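You operate a simulated robot arm through the tools that you are given. There is no shell and no other tool.

You are at the controls of a simulated robot arm. One attempt, no reset.

JOB
Code the flight on the display with the scanner: point it at the blue tag of its pier.
Fine: blue button first; the flight board gives the pier; scanner back in its cradle, then the green button.

It is judged by the outcome, as a careful person would: the job done as asked, and still so three seconds after it is handed in. It fails if anything else is knocked over, pushed out of place, dropped, spilled or broken.

ROBOT AND FRAMES
A 6-joint arm with a two-finger gripper, fixed in place. Base frame: the origin is at the foot of the arm, x ahead of it, y to its left, z up. Units: m, rad, N and s.
Its first joint turns from -2.897 to 2.897 rad. Payload 2.45 kg.
The tool frame sits at the grasp point between the pads (the TCP): z along the fingers, y along the line on which they close. The tips reach 0.02 m beyond it. The gripper opens to 0.14 m. The gripper's body begins 0.168 m behind the TCP.
Orientation is that of the tool frame in the base frame, as [roll, pitch, yaw] about the fixed x, y, z axes, in that order (R = Rz(yaw) Ry(pitch) Rx(roll)). With the fingers straight down and closing along the base's y, the tool's x points along the base's -x, its y along +y and its z along -z.

CONTROLS
- The arm moves only by the tool step_arm. Its argument "motion" is a list of rows, each an object (a shift or turn left out is 0, a gripper value left out holds the last) with "xyz": the shift along the tool's x, y, z in m, a list of three; "delta_rot": the turn, a rotation vector about the tool's x, y, z in rad, a list of three; "hand": the closure in counts, from 0 (fully open) to 255 (shut). In form: [{"xyz": [x, y, z], "delta_rot": [rx, ry, rz], "hand": hand}, ...]. A call has 1 to 20 rows; each row shifts and turns the commanded pose from where the row before left it, along the tool's axes as they then stand. A row lasts 0.2 s, in which the tool goes at most 0.05 m and 0.15 rad; a call with a longer step from one row to the next is refused whole, and so is a gripper value outside its range. Where a pose cannot be reached the arm comes as near as it can. A force on the tool above 90 N (or 10 N above the force at the start of the call, whichever is more), or a blocked arm, ends the call early, and 0.2 s more pass. The fingers move at their own pace (about 0.045 m/s each) and stop on an object; they squeeze with about 32 N. The grip force told is the motor's: it shows also when the fingers shut on nothing. Time passes only in rows, and 0.2 s behind the last, so rows that do not move let the fingers close. The reply holds the time, the measured pose of the TCP, the force on the tool along the base axes, the opening and the grip force, in the units named above and with some noise, with the torque about the TCP (base axes, N m) and any sound that the robot's microphone picked up, and new pictures: "show" is both (left out), scene, wrist or none.
- Cameras (640 x 400 px; columns grow to the right, rows downward): "scene" is fixed at [0.0531, -0.4972, 1.4606]; the picture's right is [0.21, -0.98, 0.00], its down [-0.61, -0.13, -0.78] and it looks along [0.77, 0.16, -0.62] (base axes); focal length 300 px, centre (320, 200). "wrist" rides on the gripper at [0.078, 0.011, -0.209] in the tool frame; the picture's right is [-0.14, 0.99, 0.00], its down [-0.92, -0.13, -0.37] and it looks along [-0.37, -0.05, 0.93] (tool axes); focal length 280 px, centre (320, 200). There is no depth. A picture from a camera that has moved, and an enlarged one, comes with that camera's place and axes in the base frame and with its lens. The place of the scene camera against the robot may be out by one fixed shift of up to 0.012 m in any direction.
- inspect(camera, box): a new picture of the part [left, top, right, bottom] of that camera's present view, enlarged. It takes no simulated time.
- hand_in(): hands the job in; it is judged then, once.

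Places have to be worked out from the pictures, the camera data and where the tool is seen. Open the gripper and draw the arm clear of the work before you hand the job in, unless the task says otherwise.

The tools are called as name(argument=value, ...) on one line, values as JSON. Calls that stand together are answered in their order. step_arm: Moves the arm, as the interface text tells. Its arguments: {"type":"object","properties":{"motion":{"type":"array"},"show":{"type":"string","enum":["both","scene","wrist","none"]}},"required":["motion"]} The other tools are called the same way: inspect (camera, box) takes an enlarged picture of a part of a camera's view; hand_in () hands the job in.

At the start:

```text
time: 0.0
position: [0.5672, 0.1056, 1.2251]
orientation: [3.141, 0.0, 3.139]
contact_force: [0.3, 0.4, 0.1]
wrist_torque: [0.02, 0.0, 0.0]
grip_width: 0.14
grip_force: 0.0
```

scene: 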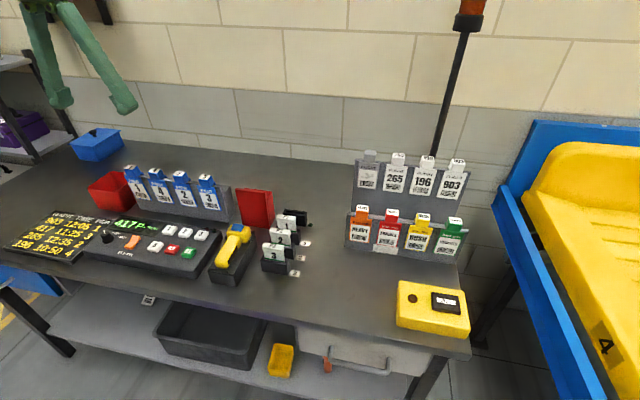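
wrist: 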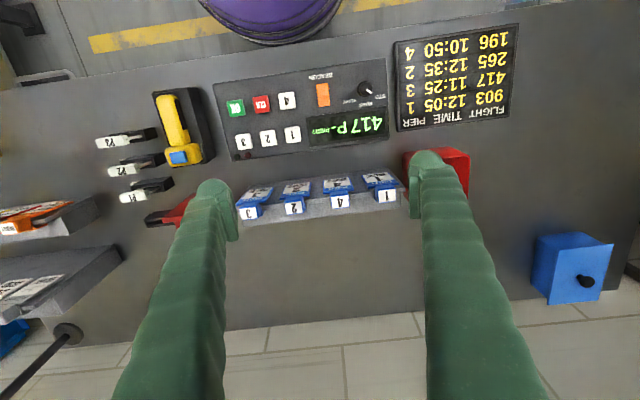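

I'll first look closely at the display, board, tags and scanner before moving.

inspect(camera="scene", box=[0, 140, 320, 300])

inspect(camera="wrist", box=[200, 10, 540, 222])

inspect(camera="wrist", box=[80, 60, 320, 210])

inspect(camera="scene", box=[190, 200, 330, 290])

```text
2.00 times, centred on (160, 220) of scene
camera zoom: at [0.0531, -0.4972, 1.4606], right [0.21, -0.98, 0.0], down [-0.61, -0.13, -0.78], along [0.77, 0.16, -0.62], focal length 601 px, centre (640, 160)
```

zoom: 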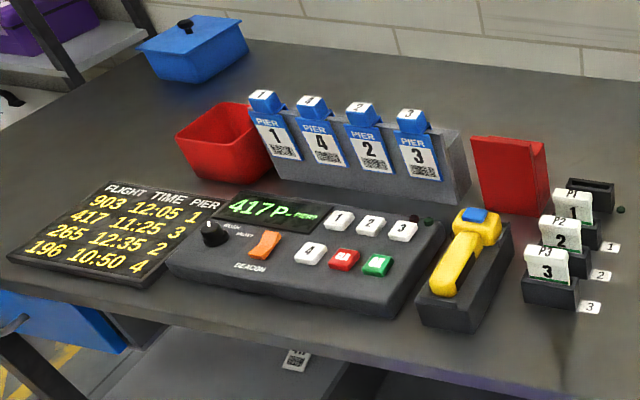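

```text
1.88 times, centred on (370, 116) of wrist
camera zoom: at [0.4891, 0.1169, 1.4346], right [0.14, 0.99, 0.0], down [0.92, -0.13, 0.37], along [0.37, -0.05, -0.93], focal length 528 px, centre (226, 358)
```

zoom: 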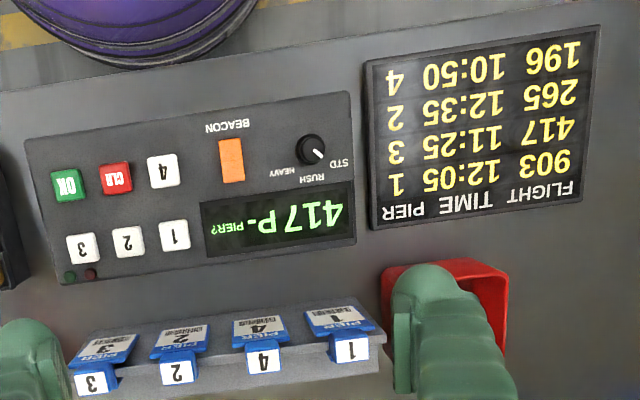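

```text
2.67 times, centred on (200, 135) of wrist
camera zoom: at [0.4891, 0.1169, 1.4346], right [0.14, 0.99, 0.0], down [0.92, -0.13, 0.37], along [0.37, -0.05, -0.93], focal length 748 px, centre (640, 373)
```

zoom: 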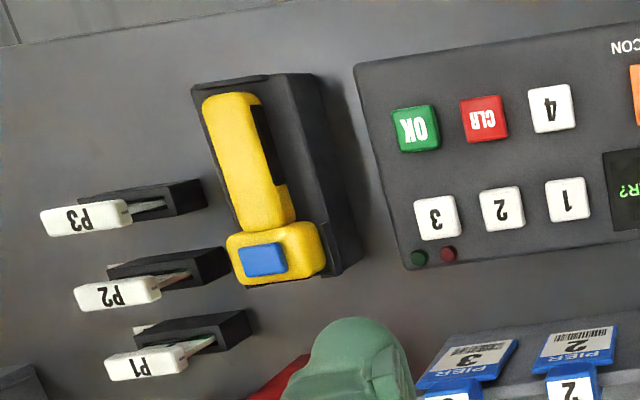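

```text
4.44 times, centred on (260, 245) of scene
camera zoom: at [0.0531, -0.4972, 1.4606], right [0.21, -0.98, 0.0], down [-0.61, -0.13, -0.78], along [0.77, 0.16, -0.62], focal length 1335 px, centre (587, 0)
```

zoom: 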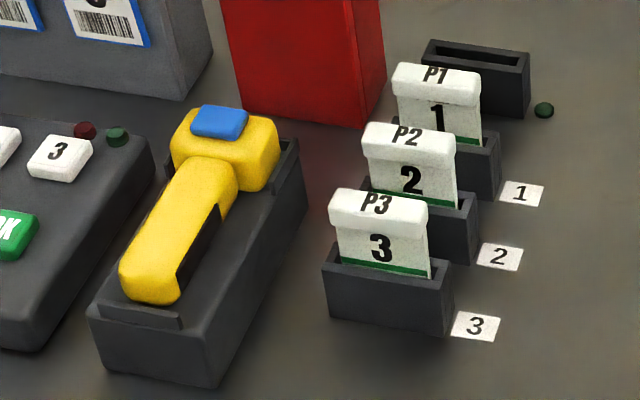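

The display asks the pier for flight 417, and the board says pier 3. The blue pier‑3 tag is the rightmost on its stand, near (0.665, -0.036, 0.916). I place the blue button on the scanner head near (0.574, -0.164, 0.912) and the green OK near (0.503, -0.048, 0.866). I'll move to a closer viewpoint above the scanner.

step_arm(motion=[{"xyz": [0.0167, -0.0387, 0.0179]}, {"xyz": [0.0167, -0.0387, 0.0179]}, {"xyz": [0.0167, -0.0387, 0.0179]}, {"xyz": [0.0167, -0.0387, 0.0179]}, {"xyz": [0.0167, -0.0387, 0.0179]}, {"xyz": [0.0167, -0.0387, 0.0179]}, {"xyz": [0.0167, -0.0387, 0.0179]}, {}])

```text
time: 1.8
position: [0.4545, -0.1654, 1.1008]
orientation: [3.14, 0.001, -3.14]
contact_force: [-0.3, 0.4, -0.6]
wrist_torque: [-0.04, 0.01, -0.01]
grip_width: 0.14
grip_force: 0.1
camera wrist: at [0.3767, -0.1547, 1.3102], right [0.14, 0.99, 0.0], down [0.92, -0.13, 0.37], along [0.37, -0.05, -0.93], focal length 280 px, centre (320, 200)
```

scene: 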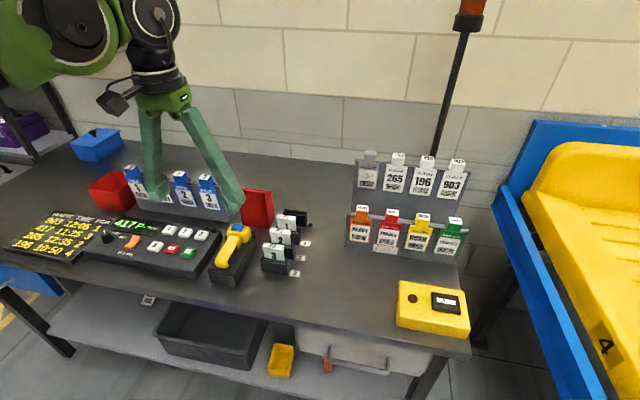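
wrist: 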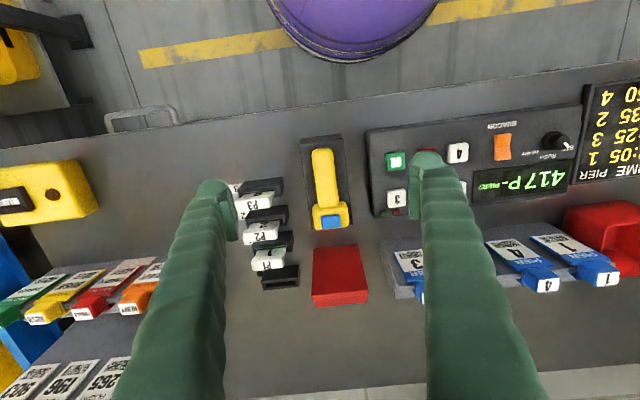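

The scanner now lies between the fingers in the wrist view; I'll enlarge it to read its shape and pose.

inspect(camera="wrist", box=[260, 120, 420, 320])

inspect(camera="scene", box=[200, 215, 264, 295])

inspect(camera="wrist", box=[360, 120, 520, 300])

```text
2.00 times, centred on (340, 220) of wrist
camera zoom: at [0.3767, -0.1547, 1.3102], right [0.14, 0.99, 0.0], down [0.92, -0.13, 0.37], along [0.37, -0.05, -0.93], focal length 561 px, centre (280, 160)
```

zoom: 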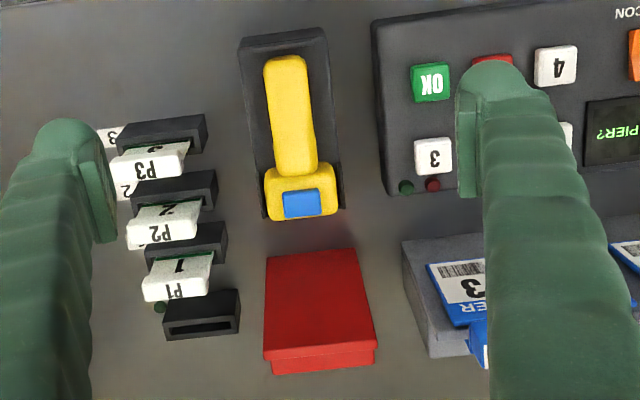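

```text
5.00 times, centred on (232, 255) of scene
camera zoom: at [0.0531, -0.4972, 1.4606], right [0.21, -0.98, 0.0], down [-0.61, -0.13, -0.78], along [0.77, 0.16, -0.62], focal length 1502 px, centre (760, -75)
```

zoom: 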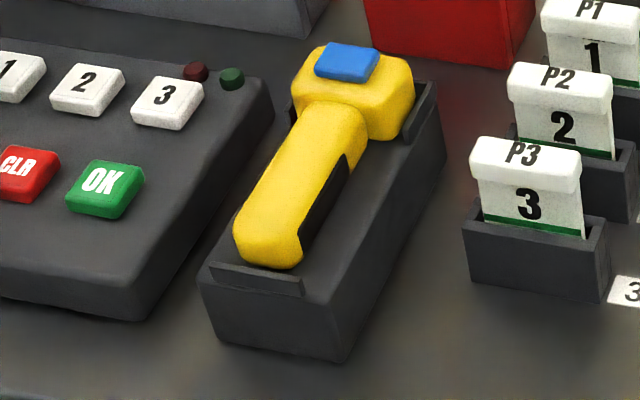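

```text
2.22 times, centred on (440, 210) of wrist
camera zoom: at [0.3767, -0.1547, 1.3102], right [0.14, 0.99, 0.0], down [0.92, -0.13, 0.37], along [0.37, -0.05, -0.93], focal length 623 px, centre (53, 178)
```

zoom: 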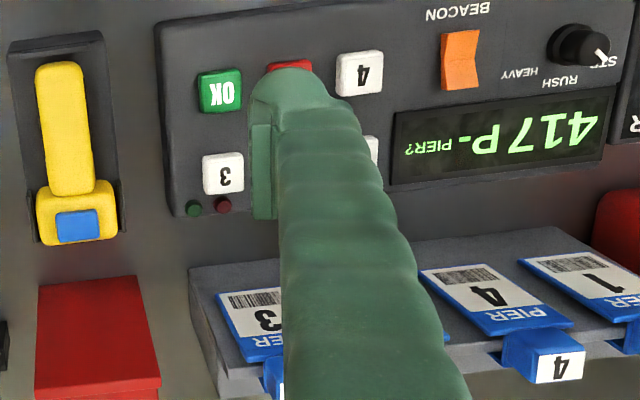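

The cradled scanner points head-away from the robot, about along x. Before touching it, I'll look at its front from the far side to see where its window is: first travel over it, staying high.

step_arm(motion=[{"xyz": [-0.047, 0, 0]}, {"xyz": [-0.047, 0, 0]}, {"xyz": [-0.047, 0, 0]}, {"xyz": [-0.047, 0, 0]}, {"xyz": [-0.047, 0, 0]}, {"xyz": [-0.047, 0, 0]}, {"delta_rot": [0, 0, 0.15]}, {"delta_rot": [0, 0, 0.15]}, {"delta_rot": [0, 0, 0.15]}, {"delta_rot": [0, 0, 0.15]}, {"delta_rot": [0, 0, 0.15]}, {"delta_rot": [0, 0, 0.15]}, {"delta_rot": [0, 0, 0.15]}, {"delta_rot": [0, 0, 0.15]}, {"delta_rot": [0, 0, 0.15]}, {"delta_rot": [0, 0, 0.15]}, {"delta_rot": [0, 0, 0.15]}, {"delta_rot": [0, 0, 0.15]}, {"delta_rot": [0, 0, 0.15]}, {"delta_rot": [0, 0, 0.15]}])

```text
time: 6.0
position: [0.7315, -0.1659, 1.1004]
orientation: [3.141, 0.0, 1.04]
contact_force: [-0.4, -0.5, -0.3]
wrist_torque: [-0.01, 0.02, 0.01]
grip_width: 0.1398
grip_force: 0.0
camera wrist: at [0.7804, -0.1037, 1.3095], right [0.78, -0.62, 0.0], down [-0.58, -0.73, 0.37], along [-0.23, -0.29, -0.93], focal length 280 px, centre (320, 200)
```

scene: 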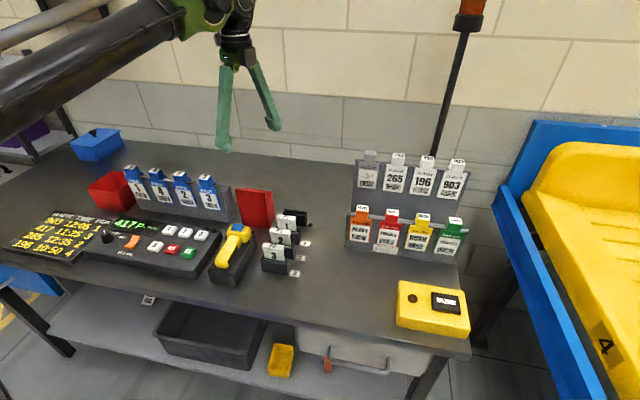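
wrist: 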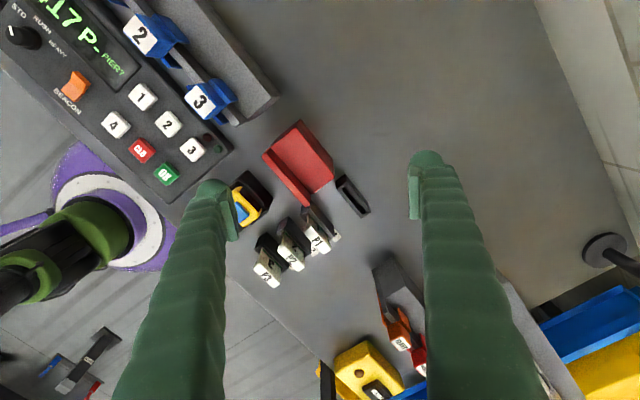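

The finger partly hides the scanner; I'll enlarge this, then turn further and lower a little for a clearer look at the head's front.

inspect(camera="wrist", box=[190, 120, 390, 300])

step_arm(motion=[{"delta_rot": [0, 0, 0.15], "xyz": [0, 0, 0.03]}, {"delta_rot": [0, 0, 0.15], "xyz": [0, 0, 0.03]}, {"delta_rot": [0, 0, 0.15], "xyz": [0, 0, 0.02]}, {"delta_rot": [0, 0, 0.15]}, {"delta_rot": [0, 0, 0.15]}, {"delta_rot": [0, 0, 0.15]}, {"delta_rot": [0, 0, 0.1]}, {"delta_rot": [0, 0, 0]}])

```text
2.22 times, centred on (290, 210) of wrist
camera zoom: at [0.7804, -0.1037, 1.3095], right [0.78, -0.62, 0.0], down [-0.58, -0.73, 0.37], along [-0.23, -0.29, -0.93], focal length 623 px, centre (387, 178)
```

zoom: 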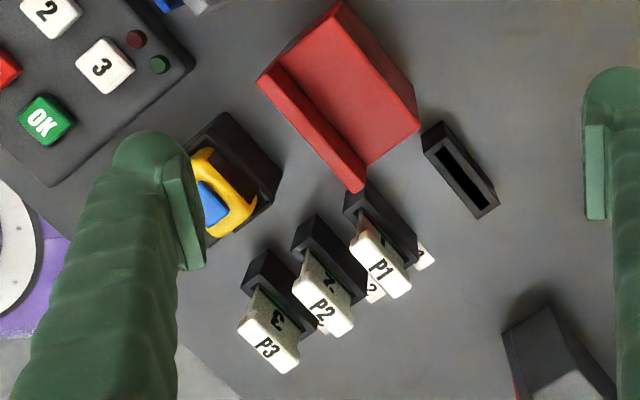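

```text
time: 7.8
position: [0.7319, -0.1658, 1.0192]
orientation: [-3.141, 0.0, 0.038]
contact_force: [-0.1, 0.0, 0.6]
wrist_torque: [-0.01, 0.0, 0.01]
grip_width: 0.1399
grip_force: 0.1
camera wrist: at [0.8105, -0.1736, 1.229], right [-0.1, -1.0, 0.0], down [-0.93, 0.09, 0.37], along [-0.37, 0.04, -0.93], focal length 280 px, centre (320, 200)
```

scene: 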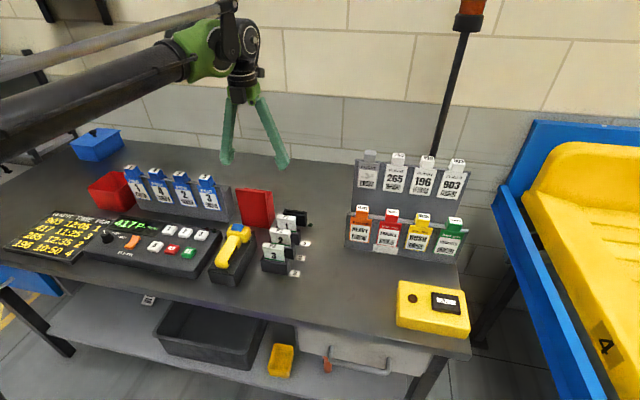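
wrist: 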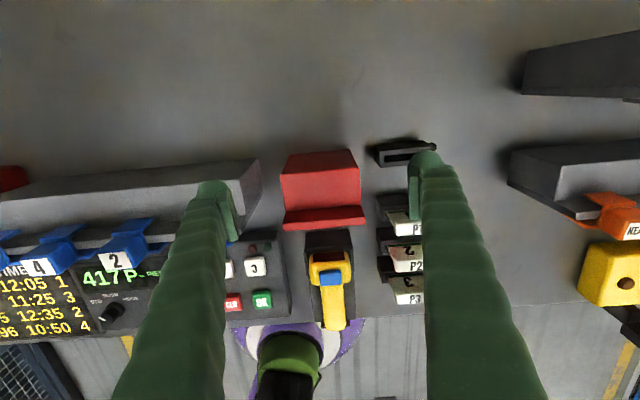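

inspect(camera="wrist", box=[270, 200, 390, 340])

inspect(camera="wrist", box=[200, 140, 400, 260])

```text
2.86 times, centred on (330, 270) of wrist
camera zoom: at [0.8105, -0.1736, 1.229], right [-0.1, -1.0, 0.0], down [-0.93, 0.09, 0.37], along [-0.37, 0.04, -0.93], focal length 801 px, centre (291, 0)
```

zoom: 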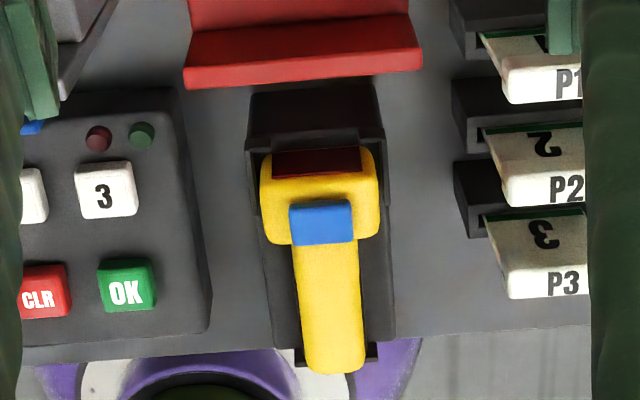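

```text
3.20 times, centred on (300, 200) of wrist
camera zoom: at [0.8105, -0.1736, 1.229], right [-0.1, -1.0, 0.0], down [-0.93, 0.09, 0.37], along [-0.37, 0.04, -0.93], focal length 897 px, centre (384, 200)
```

zoom: 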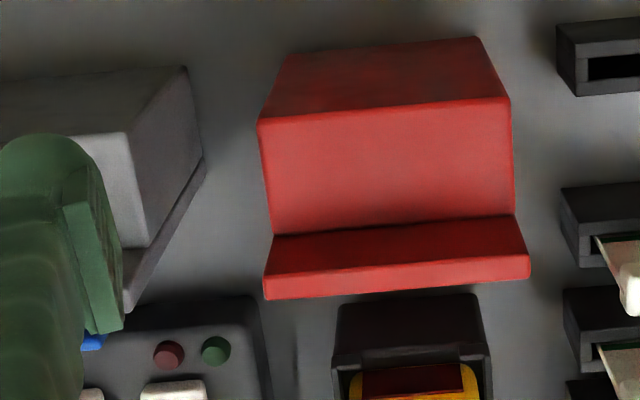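

The head's front face carries the dark‑red scan window, facing +x in line with the handle, so it points where the handle points. I triangulate the blue button at about (0.572, -0.163, 0.914). I'll rise and turn back to the original orientation.

step_arm(motion=[{"delta_rot": [0, 0, -0.15], "xyz": [0, 0, -0.03]}, {"delta_rot": [0, 0, -0.15], "xyz": [0, 0, -0.03]}, {"delta_rot": [0, 0, -0.15]}, {"delta_rot": [0, 0, -0.15]}, {"delta_rot": [0, 0, -0.15]}, {"delta_rot": [0, 0, -0.15]}, {"delta_rot": [0, 0, -0.15]}, {"delta_rot": [0, 0, -0.15]}, {"delta_rot": [0, 0, -0.15]}, {"delta_rot": [0, 0, -0.15]}, {"delta_rot": [0, 0, -0.15]}, {"delta_rot": [0, 0, -0.15]}, {"delta_rot": [0, 0, -0.15]}, {"delta_rot": [0, 0, -0.15]}, {"delta_rot": [0, 0, -0.15]}, {"delta_rot": [0, 0, -0.15]}, {"delta_rot": [0, 0, -0.15]}, {"delta_rot": [0, 0, -0.15]}, {"delta_rot": [0, 0, -0.15]}, {"delta_rot": [0, 0, -0.15]}], show="none")

step_arm(motion=[{"delta_rot": [0, 0, -0.1]}, {"xyz": [0.04, 0, 0], "hand": 255}, {"xyz": [0.04, 0, 0]}, {"xyz": [0.04, 0, 0]}, {"xyz": [0.04, 0, 0]}, {}, {}, {}, {}])

```text
time: 12.0
position: [0.7312, -0.1663, 1.0802]
orientation: [3.141, 0.0, 3.041]
contact_force: [0.0, 0.1, 0.9]
wrist_torque: [-0.01, 0.02, 0.0]
grip_width: 0.1399
grip_force: 0.0
```

```text
time: 14.0
position: [0.5725, -0.1662, 1.0789]
orientation: [3.141, 0.0, 3.136]
contact_force: [0.2, 0.5, -0.4]
wrist_torque: [0.0, -0.02, -0.03]
grip_width: 0.0
grip_force: 16.3
camera wrist: at [0.4943, -0.1552, 1.2896], right [0.14, 0.99, 0.0], down [0.92, -0.13, 0.37], along [0.37, -0.05, -0.93], focal length 280 px, centre (320, 200)
```

scene: 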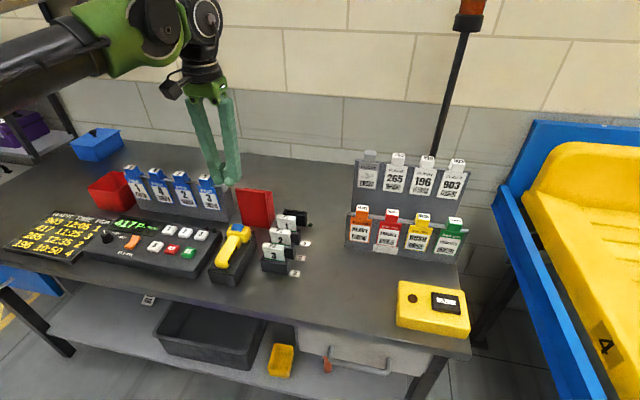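
wrist: 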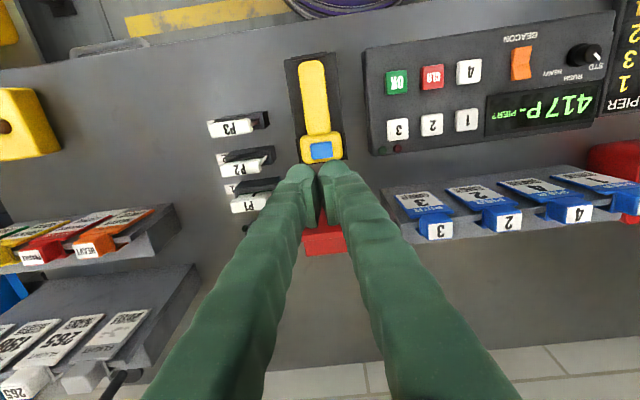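

The button projects to (0.572, -0.164), nearly under the closed fingertips. I'll come down to about 2 cm above it and check.

step_arm(motion=[{"xyz": [0, 0.002, 0.04]}, {"xyz": [0, 0, 0.04]}, {"xyz": [0, 0, 0.03]}, {"xyz": [0, 0, 0.012]}, {}])

inspect(camera="wrist", box=[240, 60, 400, 220])

inspect(camera="scene", box=[190, 190, 290, 290])

```text
time: 15.2
position: [0.5725, -0.1646, 0.9583]
orientation: [3.141, 0.001, 3.138]
contact_force: [0.5, -1.0, 0.0]
wrist_torque: [-0.01, 0.0, 0.03]
grip_width: 0.0
grip_force: 29.4
camera wrist: at [0.4944, -0.153, 1.167], right [0.14, 0.99, 0.0], down [0.92, -0.13, 0.37], along [0.37, -0.05, -0.93], focal length 280 px, centre (320, 200)
```

scene: 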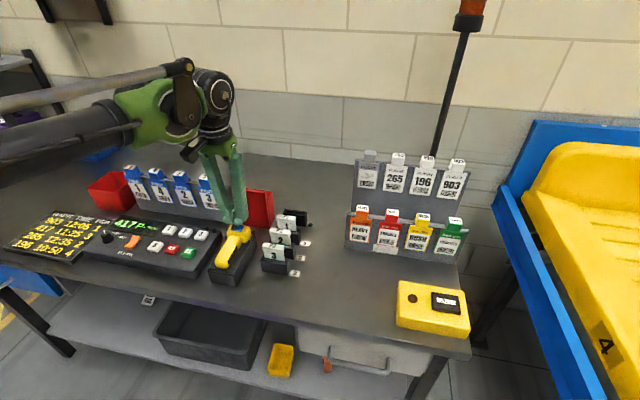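
wrist: 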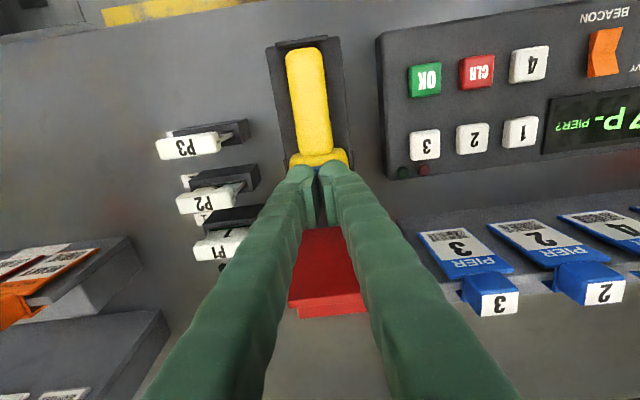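

```text
2.50 times, centred on (320, 140) of wrist
camera zoom: at [0.4944, -0.153, 1.167], right [0.14, 0.99, 0.0], down [0.92, -0.13, 0.37], along [0.37, -0.05, -0.93], focal length 701 px, centre (320, 350)
```

zoom: 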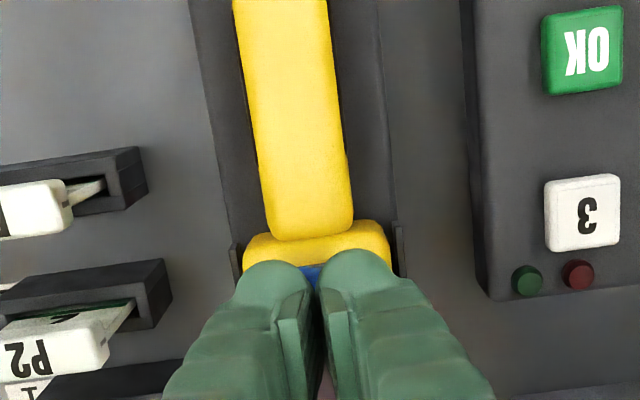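

```text
4.00 times, centred on (240, 240) of scene
camera zoom: at [0.0531, -0.4972, 1.4606], right [0.21, -0.98, 0.0], down [-0.61, -0.13, -0.78], along [0.77, 0.16, -0.62], focal length 1201 px, centre (640, 40)
```

zoom: 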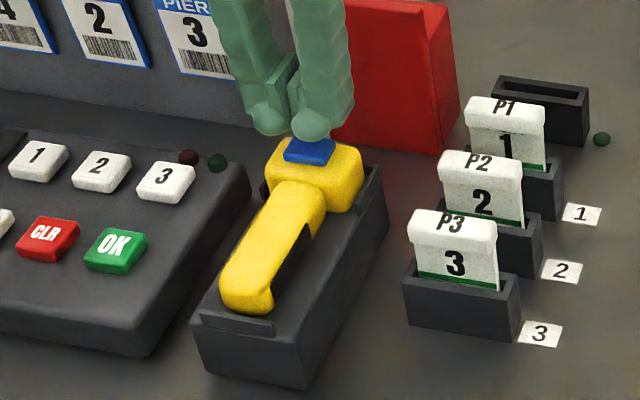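

The fingertips sit right over the blue button with about 2 cm to go. I'll descend in small steps and watch the force.

step_arm(motion=[{"xyz": [0, 0, 0.006]}, {"xyz": [0, 0, 0.005]}, {"xyz": [0, 0, 0.003]}, {}], show="scene")

inspect(camera="scene", box=[200, 200, 270, 270])

```text
time: 16.2
position: [0.5725, -0.1639, 0.9444]
orientation: [-3.141, -0.002, 3.137]
contact_force: [0.7, 0.3, -1.1]
wrist_torque: [0.0, -0.03, 0.01]
grip_width: 0.0
grip_force: 29.6
```

scene: 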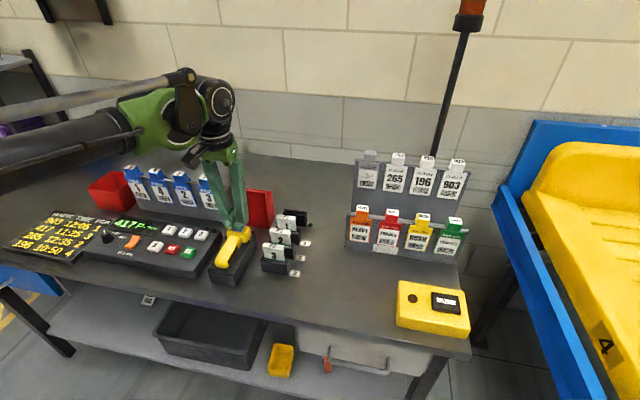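

```text
5.71 times, centred on (235, 235) of scene
camera zoom: at [0.0531, -0.4972, 1.4606], right [0.21, -0.98, 0.0], down [-0.61, -0.13, -0.78], along [0.77, 0.16, -0.62], focal length 1716 px, centre (806, 0)
```

zoom: 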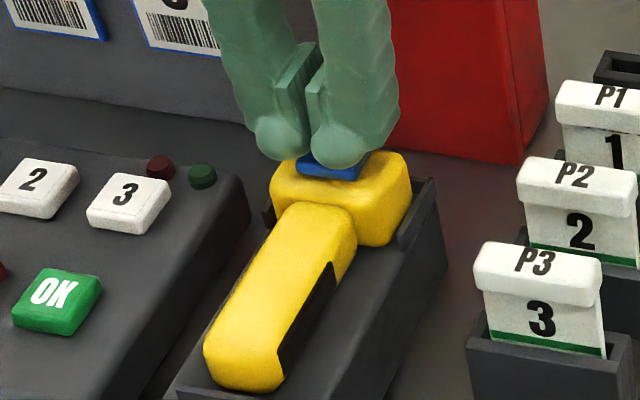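

No contact yet and the tips look just above the button. Continuing down in 2 mm steps.

step_arm(motion=[{"xyz": [0, -0.002, 0.002]}, {"xyz": [0, -0.001, 0.002]}, {"xyz": [0, 0, 0.002]}, {}], show="scene")

```text
time: 17.2
position: [0.5725, -0.166, 0.9387]
orientation: [3.141, 0.001, 3.137]
contact_force: [-0.5, 0.1, -1.1]
wrist_torque: [0.0, -0.02, -0.03]
grip_width: 0.0003
grip_force: 29.5
```

scene: 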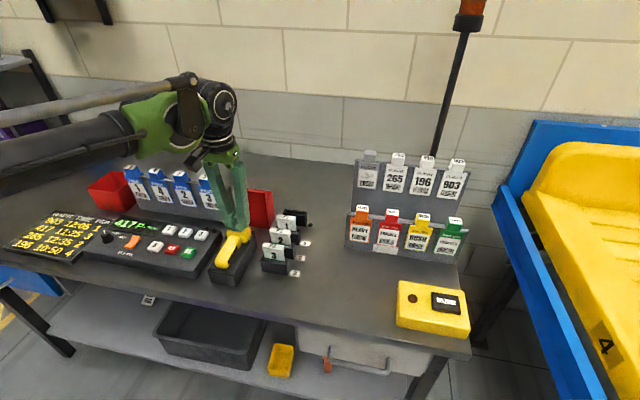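

Still free (tips at about z 0.919). Another few millimetres, then look again.

step_arm(motion=[{"xyz": [0, 0, 0.002]}, {"xyz": [0, 0, 0.002]}, {}], show="scene")

inspect(camera="scene", box=[200, 200, 270, 270])

```text
time: 18.0
position: [0.5719, -0.1666, 0.9343]
orientation: [-3.141, 0.0, 3.137]
contact_force: [0.2, -0.2, 0.5]
wrist_torque: [0.0, 0.02, -0.01]
grip_width: 0.006
grip_force: 29.4
heard: click
```

scene: 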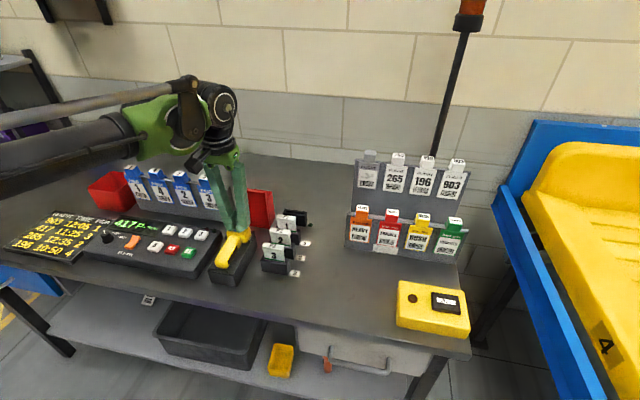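

```text
5.71 times, centred on (235, 235) of scene
camera zoom: at [0.0531, -0.4972, 1.4606], right [0.21, -0.98, 0.0], down [-0.61, -0.13, -0.78], along [0.77, 0.16, -0.62], focal length 1716 px, centre (806, 0)
```

zoom: 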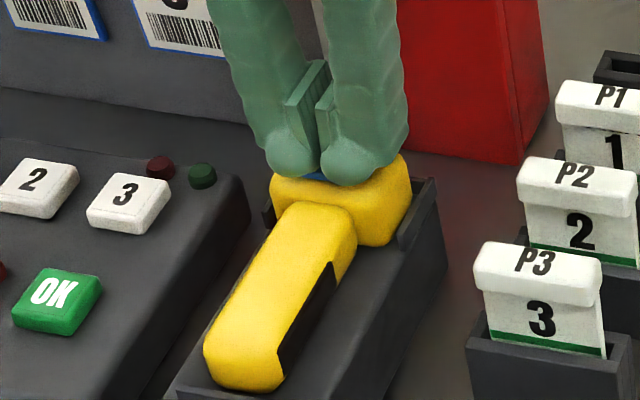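

A click was heard, so the blue button is pressed. I'll lift straight off, move back over the handle, and open the fingers to about 6 cm.

step_arm(motion=[{"xyz": [0, 0, -0.02]}, {"xyz": [0, 0, -0.04]}, {"xyz": [0.03, 0.0015, 0], "hand": 146}, {"xyz": [0.027, 0.001, 0]}, {}, {}, {}])

inspect(camera="wrist", box=[240, 60, 400, 220])

inspect(camera="scene", box=[60, 170, 320, 300])

```text
time: 19.6
position: [0.5157, -0.1631, 0.9924]
orientation: [-3.14, -0.001, 3.137]
contact_force: [0.5, 0.5, -0.1]
wrist_torque: [-0.01, -0.01, 0.02]
grip_width: 0.0599
grip_force: 0.1
camera wrist: at [0.4367, -0.1511, 1.2023], right [0.14, 0.99, 0.0], down [0.92, -0.13, 0.37], along [0.37, -0.05, -0.93], focal length 280 px, centre (320, 200)
```

scene: 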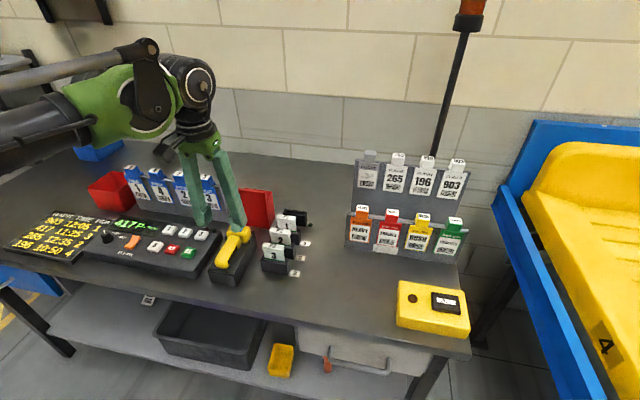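
wrist: 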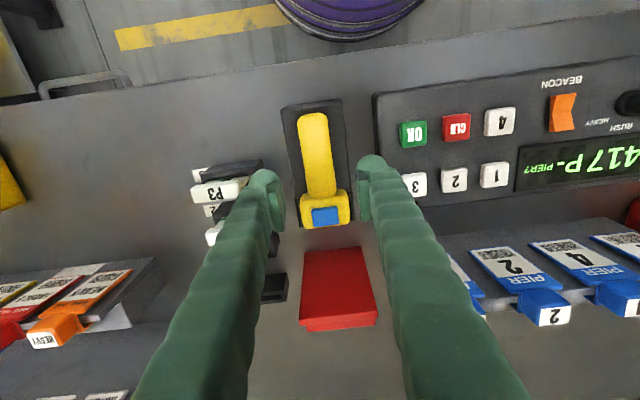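

```text
2.50 times, centred on (320, 140) of wrist
camera zoom: at [0.4367, -0.1511, 1.2023], right [0.14, 0.99, 0.0], down [0.92, -0.13, 0.37], along [0.37, -0.05, -0.93], focal length 701 px, centre (320, 350)
```

zoom: 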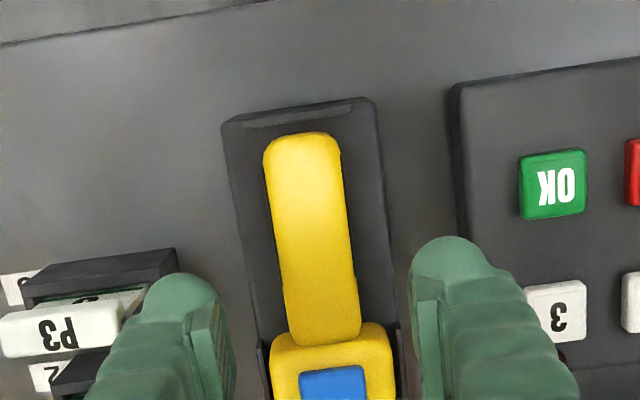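

```text
2.46 times, centred on (190, 235) of scene
camera zoom: at [0.0531, -0.4972, 1.4606], right [0.21, -0.98, 0.0], down [-0.61, -0.13, -0.78], along [0.77, 0.16, -0.62], focal length 739 px, centre (640, 114)
```

zoom: 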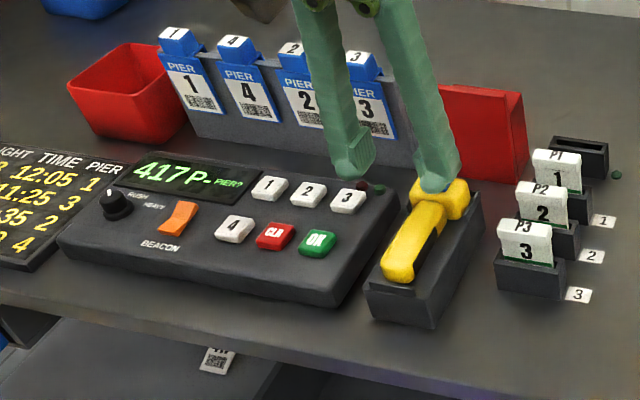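

The handle is centred between the fingers (y about -0.164). I'll descend around it, stopping with the tips just above the cradle's top.

step_arm(motion=[{"xyz": [0, 0, 0.03]}, {"xyz": [0, 0, 0.03]}, {"xyz": [0, 0, 0.02]}, {"xyz": [0, 0, 0.006]}, {}])

inspect(camera="wrist", box=[240, 60, 400, 220])

inspect(camera="scene", box=[200, 210, 270, 290])

```text
time: 20.8
position: [0.5158, -0.1627, 0.9067]
orientation: [-3.141, 0.0, 3.138]
contact_force: [0.3, -1.0, -0.6]
wrist_torque: [0.02, 0.0, 0.0]
grip_width: 0.0599
grip_force: 0.0
camera wrist: at [0.4374, -0.1522, 1.117], right [0.14, 0.99, 0.0], down [0.92, -0.13, 0.37], along [0.37, -0.05, -0.93], focal length 280 px, centre (320, 200)
```

scene: 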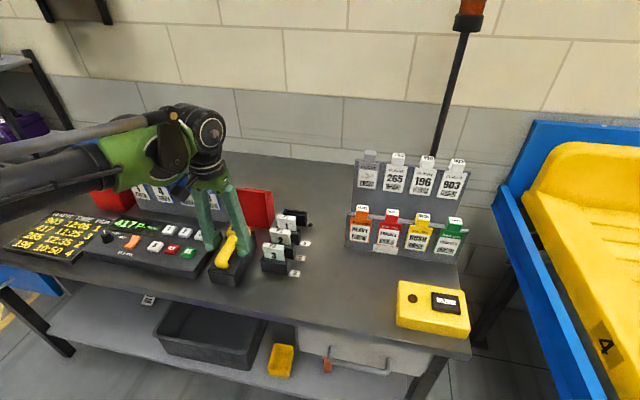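
wrist: 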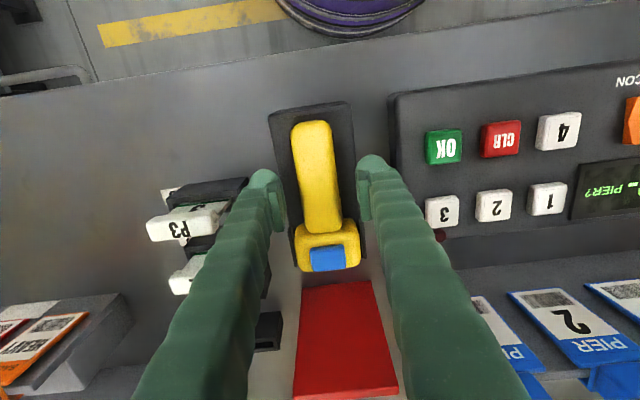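

```text
2.50 times, centred on (320, 140) of wrist
camera zoom: at [0.4374, -0.1522, 1.117], right [0.14, 0.99, 0.0], down [0.92, -0.13, 0.37], along [0.37, -0.05, -0.93], focal length 701 px, centre (320, 350)
```

zoom: 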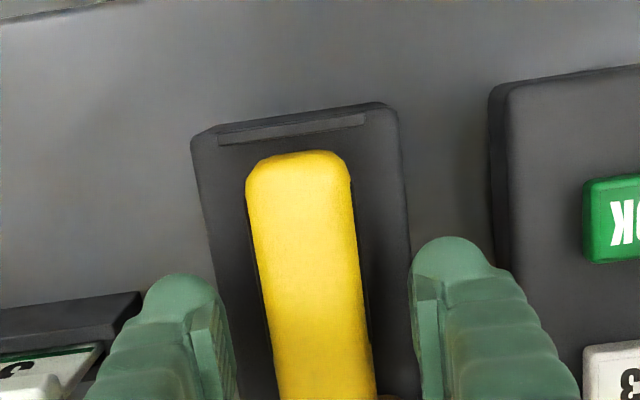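

```text
5.00 times, centred on (235, 250) of scene
camera zoom: at [0.0531, -0.4972, 1.4606], right [0.21, -0.98, 0.0], down [-0.61, -0.13, -0.78], along [0.77, 0.16, -0.62], focal length 1502 px, centre (745, -50)
```

zoom: 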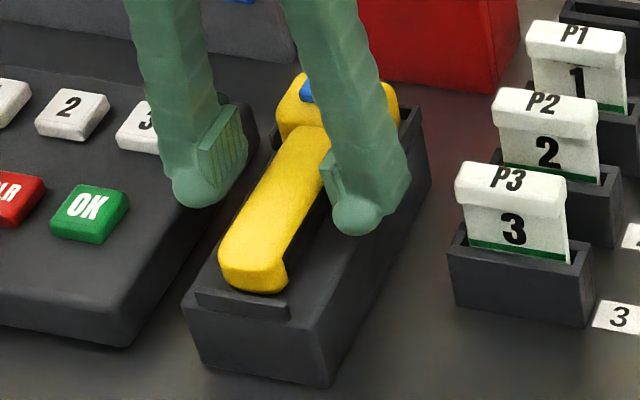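

The fingers straddle the handle, tips near z 0.887. I'll lower a few millimetres at a time, watching for contact with the cradle top.

step_arm(motion=[{"xyz": [0, 0, 0.003]}, {"xyz": [0, 0, 0.002]}, {}], show="none")

inspect(camera="scene", box=[200, 210, 270, 290])

```text
time: 21.6
position: [0.5151, -0.1637, 0.9025]
orientation: [-3.141, -0.001, 3.137]
contact_force: [0.7, -0.9, -0.2]
wrist_torque: [-0.02, -0.01, 0.01]
grip_width: 0.0597
grip_force: 0.1
```

```text
5.00 times, centred on (235, 250) of scene
camera zoom: at [0.0531, -0.4972, 1.4606], right [0.21, -0.98, 0.0], down [-0.61, -0.13, -0.78], along [0.77, 0.16, -0.62], focal length 1502 px, centre (745, -50)
```

zoom: 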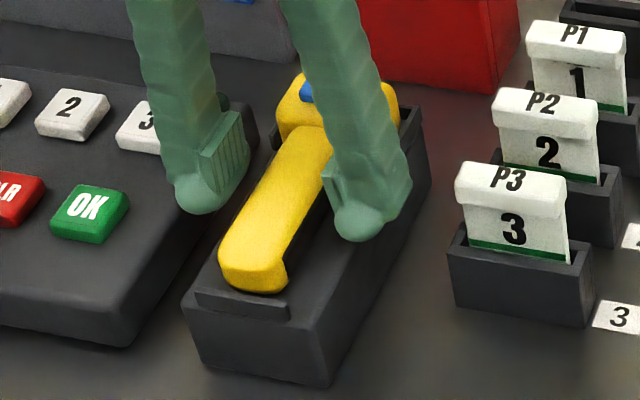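

Still free at tips z≈0.8825. A little lower, another 4 mm in 2 mm steps.

step_arm(motion=[{"xyz": [0, 0, 0.002]}, {"xyz": [0, 0, 0.002]}, {}], show="none")

inspect(camera="wrist", box=[240, 60, 400, 220])

inspect(camera="scene", box=[200, 210, 270, 290])

```text
time: 22.4
position: [0.5163, -0.1645, 0.8988]
orientation: [-3.141, -0.002, 3.138]
contact_force: [0.2, 0.4, 0.7]
wrist_torque: [0.01, -0.05, -0.01]
grip_width: 0.0599
grip_force: 0.0
```

```text
2.50 times, centred on (320, 140) of wrist
camera zoom: at [0.4372, -0.1528, 1.1082], right [0.14, 0.99, 0.0], down [0.92, -0.13, 0.37], along [0.37, -0.05, -0.93], focal length 701 px, centre (320, 350)
```

zoom: 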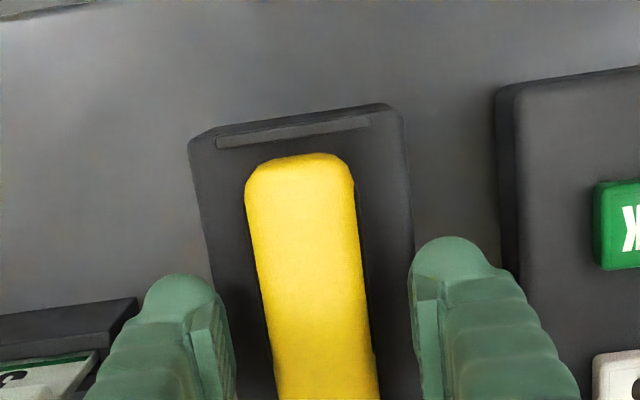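

```text
5.00 times, centred on (235, 250) of scene
camera zoom: at [0.0531, -0.4972, 1.4606], right [0.21, -0.98, 0.0], down [-0.61, -0.13, -0.78], along [0.77, 0.16, -0.62], focal length 1502 px, centre (745, -50)
```

zoom: 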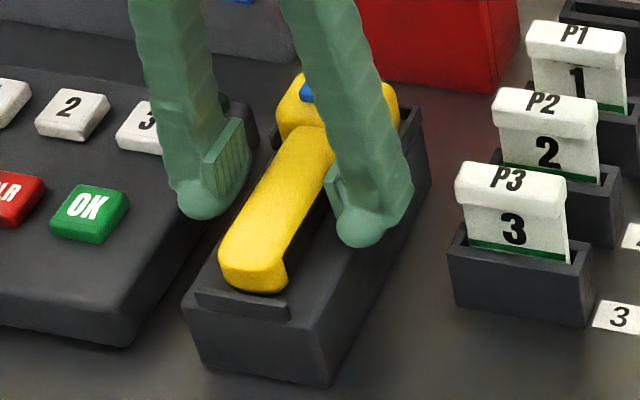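

Tips are near z 0.879, still free. One more 2 mm, then close on the handle.

step_arm(motion=[{"xyz": [0, 0, 0.002]}, {}], show="none")

step_arm(motion=[{"hand": 200}, {"hand": 255}, {}, {}, {}])

inspect(camera="scene", box=[200, 210, 270, 290])

inspect(camera="wrist", box=[240, 60, 400, 220])

```text
time: 23.0
position: [0.5155, -0.1644, 0.8962]
orientation: [-3.141, 0.0, 3.137]
contact_force: [0.8, 0.4, -0.1]
wrist_torque: [-0.05, 0.01, -0.02]
grip_width: 0.0601
grip_force: 0.0
```

```text
time: 24.2
position: [0.5155, -0.1657, 0.8968]
orientation: [3.141, 0.0, 3.139]
contact_force: [-0.1, -1.0, 1.2]
wrist_torque: [-0.02, 0.0, 0.0]
grip_width: 0.0331
grip_force: 32.1
camera wrist: at [0.4371, -0.1526, 1.1064], right [0.14, 0.99, 0.0], down [0.92, -0.13, 0.37], along [0.37, -0.05, -0.93], focal length 280 px, centre (320, 200)
```

scene: 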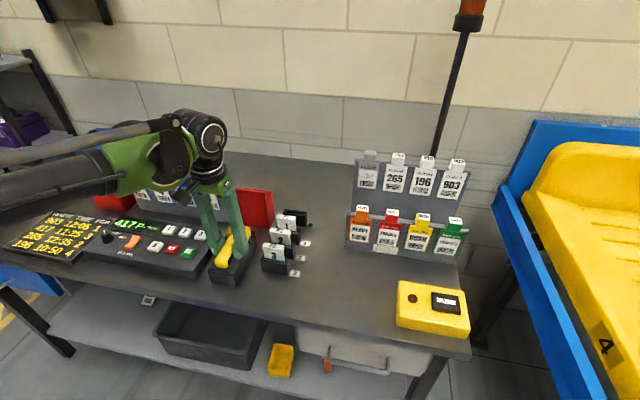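
wrist: 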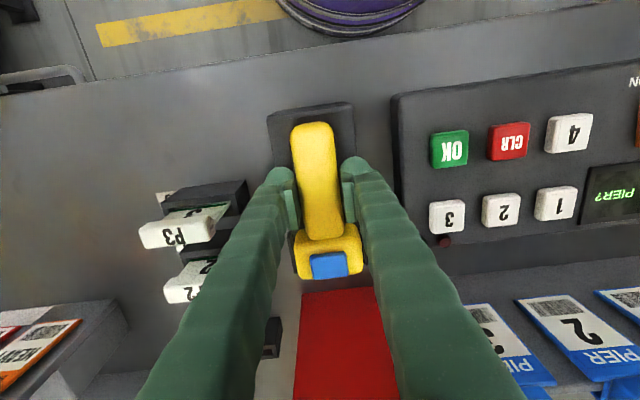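

```text
5.00 times, centred on (235, 250) of scene
camera zoom: at [0.0531, -0.4972, 1.4606], right [0.21, -0.98, 0.0], down [-0.61, -0.13, -0.78], along [0.77, 0.16, -0.62], focal length 1502 px, centre (745, -50)
```

zoom: 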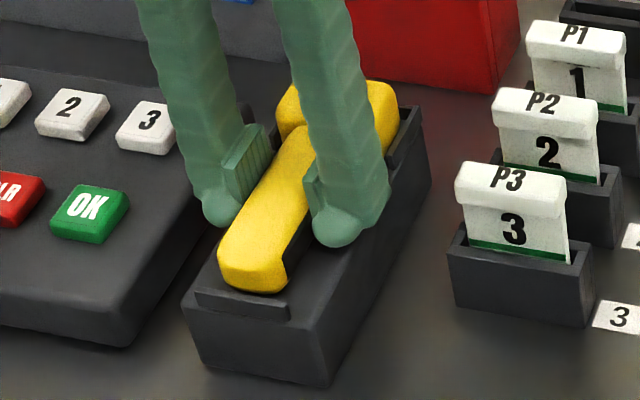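

```text
2.50 times, centred on (320, 140) of wrist
camera zoom: at [0.4371, -0.1526, 1.1064], right [0.14, 0.99, 0.0], down [0.92, -0.13, 0.37], along [0.37, -0.05, -0.93], focal length 701 px, centre (320, 350)
```

zoom: 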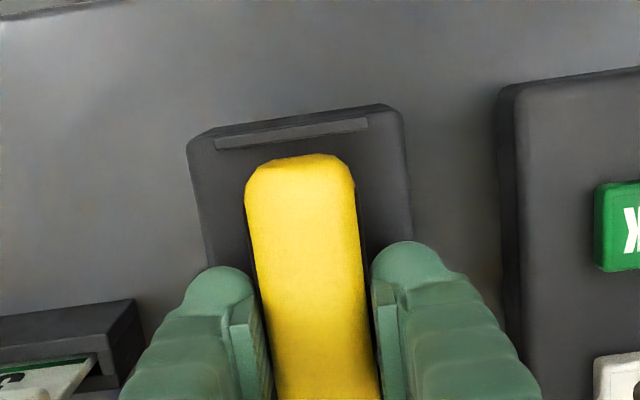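

The grip reads 33 mm at 32 N on the handle at TCP (0.5155, -0.165, 0.897), which is also the return pose. I'll lift straight up about 11 cm so its beam passes above everything.

step_arm(motion=[{"xyz": [0, 0, -0.01]}, {"xyz": [0, 0, -0.02]}, {"xyz": [0, 0, -0.04]}, {"xyz": [0, 0, -0.04]}, {}])

inspect(camera="scene", box=[180, 150, 290, 290])

inspect(camera="wrist", box=[220, 60, 420, 300])

```text
time: 25.4
position: [0.5136, -0.1645, 1.008]
orientation: [-3.141, -0.001, 3.137]
contact_force: [-0.6, 0.2, -3.0]
wrist_torque: [-0.02, 0.03, -0.01]
grip_width: 0.0331
grip_force: 31.9
camera wrist: at [0.4357, -0.153, 1.2174], right [0.14, 0.99, 0.0], down [0.92, -0.13, 0.37], along [0.37, -0.05, -0.93], focal length 280 px, centre (320, 200)
```

scene: 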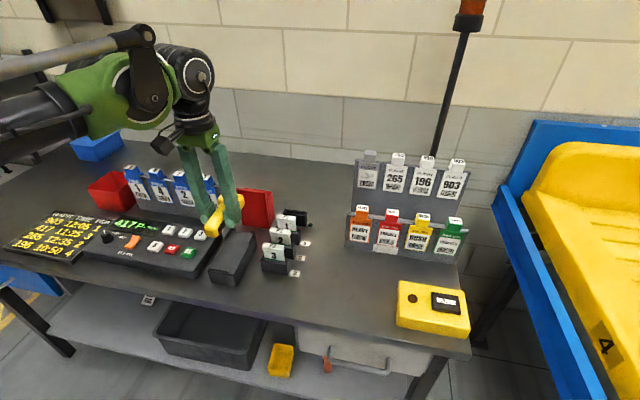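
wrist: 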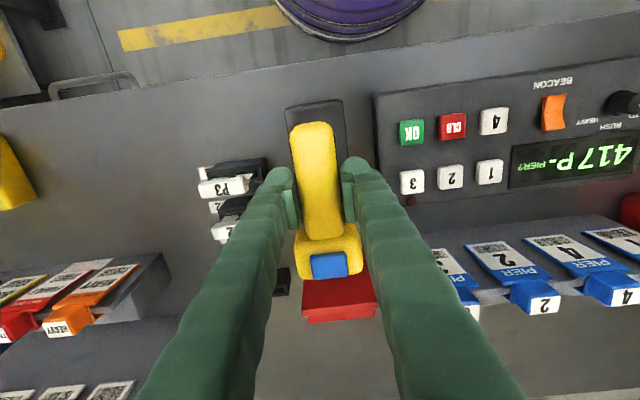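

```text
2.86 times, centred on (235, 220) of scene
camera zoom: at [0.0531, -0.4972, 1.4606], right [0.21, -0.98, 0.0], down [-0.61, -0.13, -0.78], along [0.77, 0.16, -0.62], focal length 858 px, centre (563, 143)
```

zoom: 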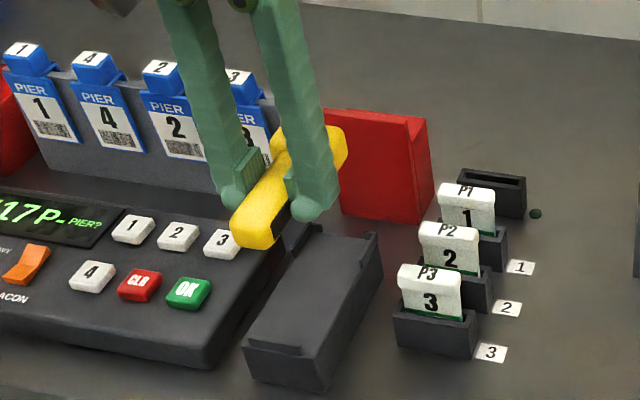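

```text
1.67 times, centred on (320, 180) of wrist
camera zoom: at [0.4357, -0.153, 1.2174], right [0.14, 0.99, 0.0], down [0.92, -0.13, 0.37], along [0.37, -0.05, -0.93], focal length 467 px, centre (320, 233)
```

zoom: 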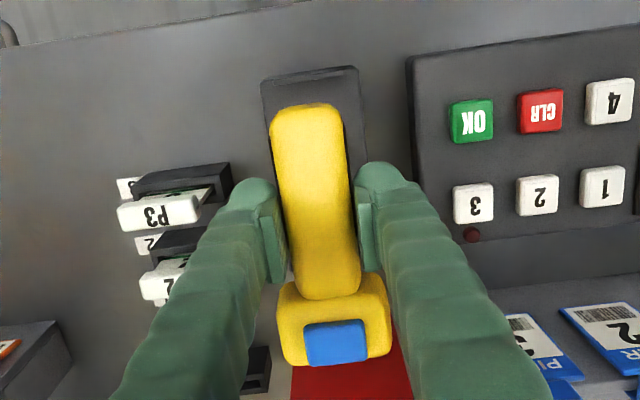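

It's lifted cleanly with no slip, the cradle is empty, and the display still reads 417P-. Next I'll slide left at this height to line up with the pier‑3 tag in y, backing off a bit.

step_arm(motion=[{"xyz": [0.012, 0.043, 0]}, {"xyz": [0.012, 0.043, 0]}, {"xyz": [0.012, 0.043, 0]}, {}])

inspect(camera="wrist", box=[220, 180, 540, 400])

inspect(camera="scene", box=[100, 150, 260, 290])

```text
time: 26.4
position: [0.48, -0.032, 1.0073]
orientation: [3.141, -0.001, 3.139]
contact_force: [-0.2, 0.6, -2.2]
wrist_torque: [0.03, 0.05, -0.01]
grip_width: 0.0329
grip_force: 32.6
camera wrist: at [0.4014, -0.0222, 1.2167], right [0.14, 0.99, 0.0], down [0.92, -0.13, 0.37], along [0.37, -0.05, -0.93], focal length 280 px, centre (320, 200)
```

scene: 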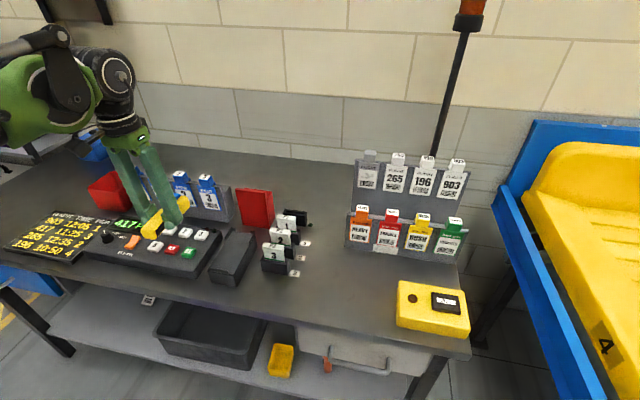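
wrist: 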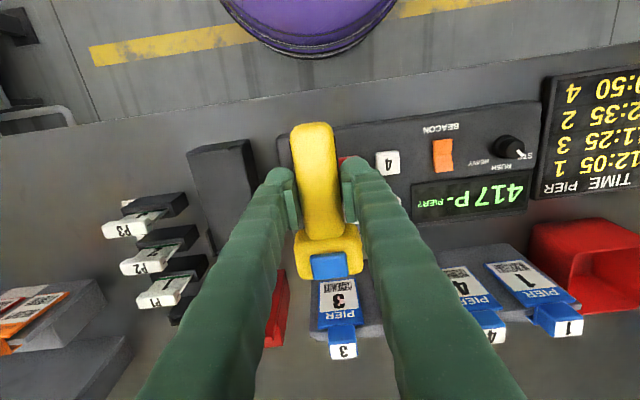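

```text
1.82 times, centred on (380, 290) of wrist
camera zoom: at [0.4014, -0.0222, 1.2167], right [0.14, 0.99, 0.0], down [0.92, -0.13, 0.37], along [0.37, -0.05, -0.93], focal length 510 px, centre (211, 36)
```

zoom: 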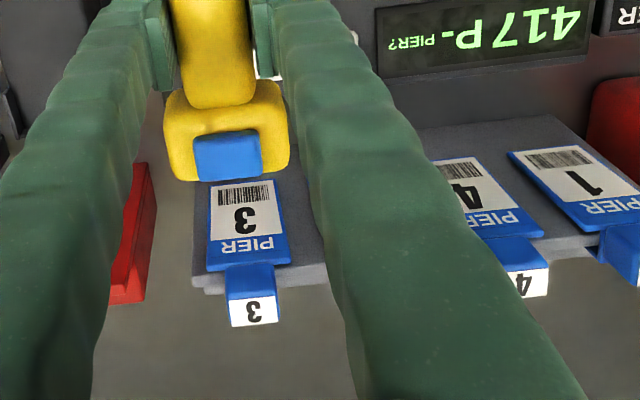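

```text
2.86 times, centred on (180, 220) of scene
camera zoom: at [0.0531, -0.4972, 1.4606], right [0.21, -0.98, 0.0], down [-0.61, -0.13, -0.78], along [0.77, 0.16, -0.62], focal length 858 px, centre (720, 143)
```

zoom: 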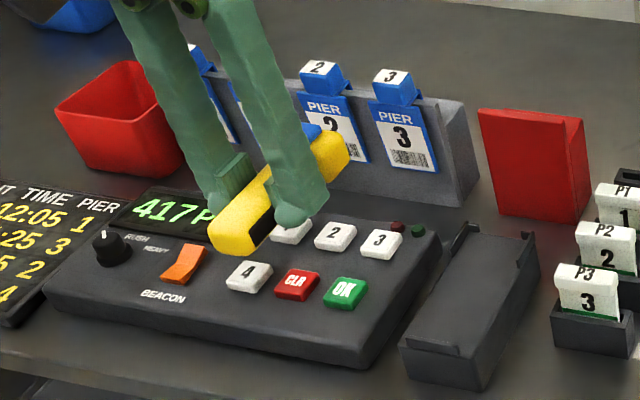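

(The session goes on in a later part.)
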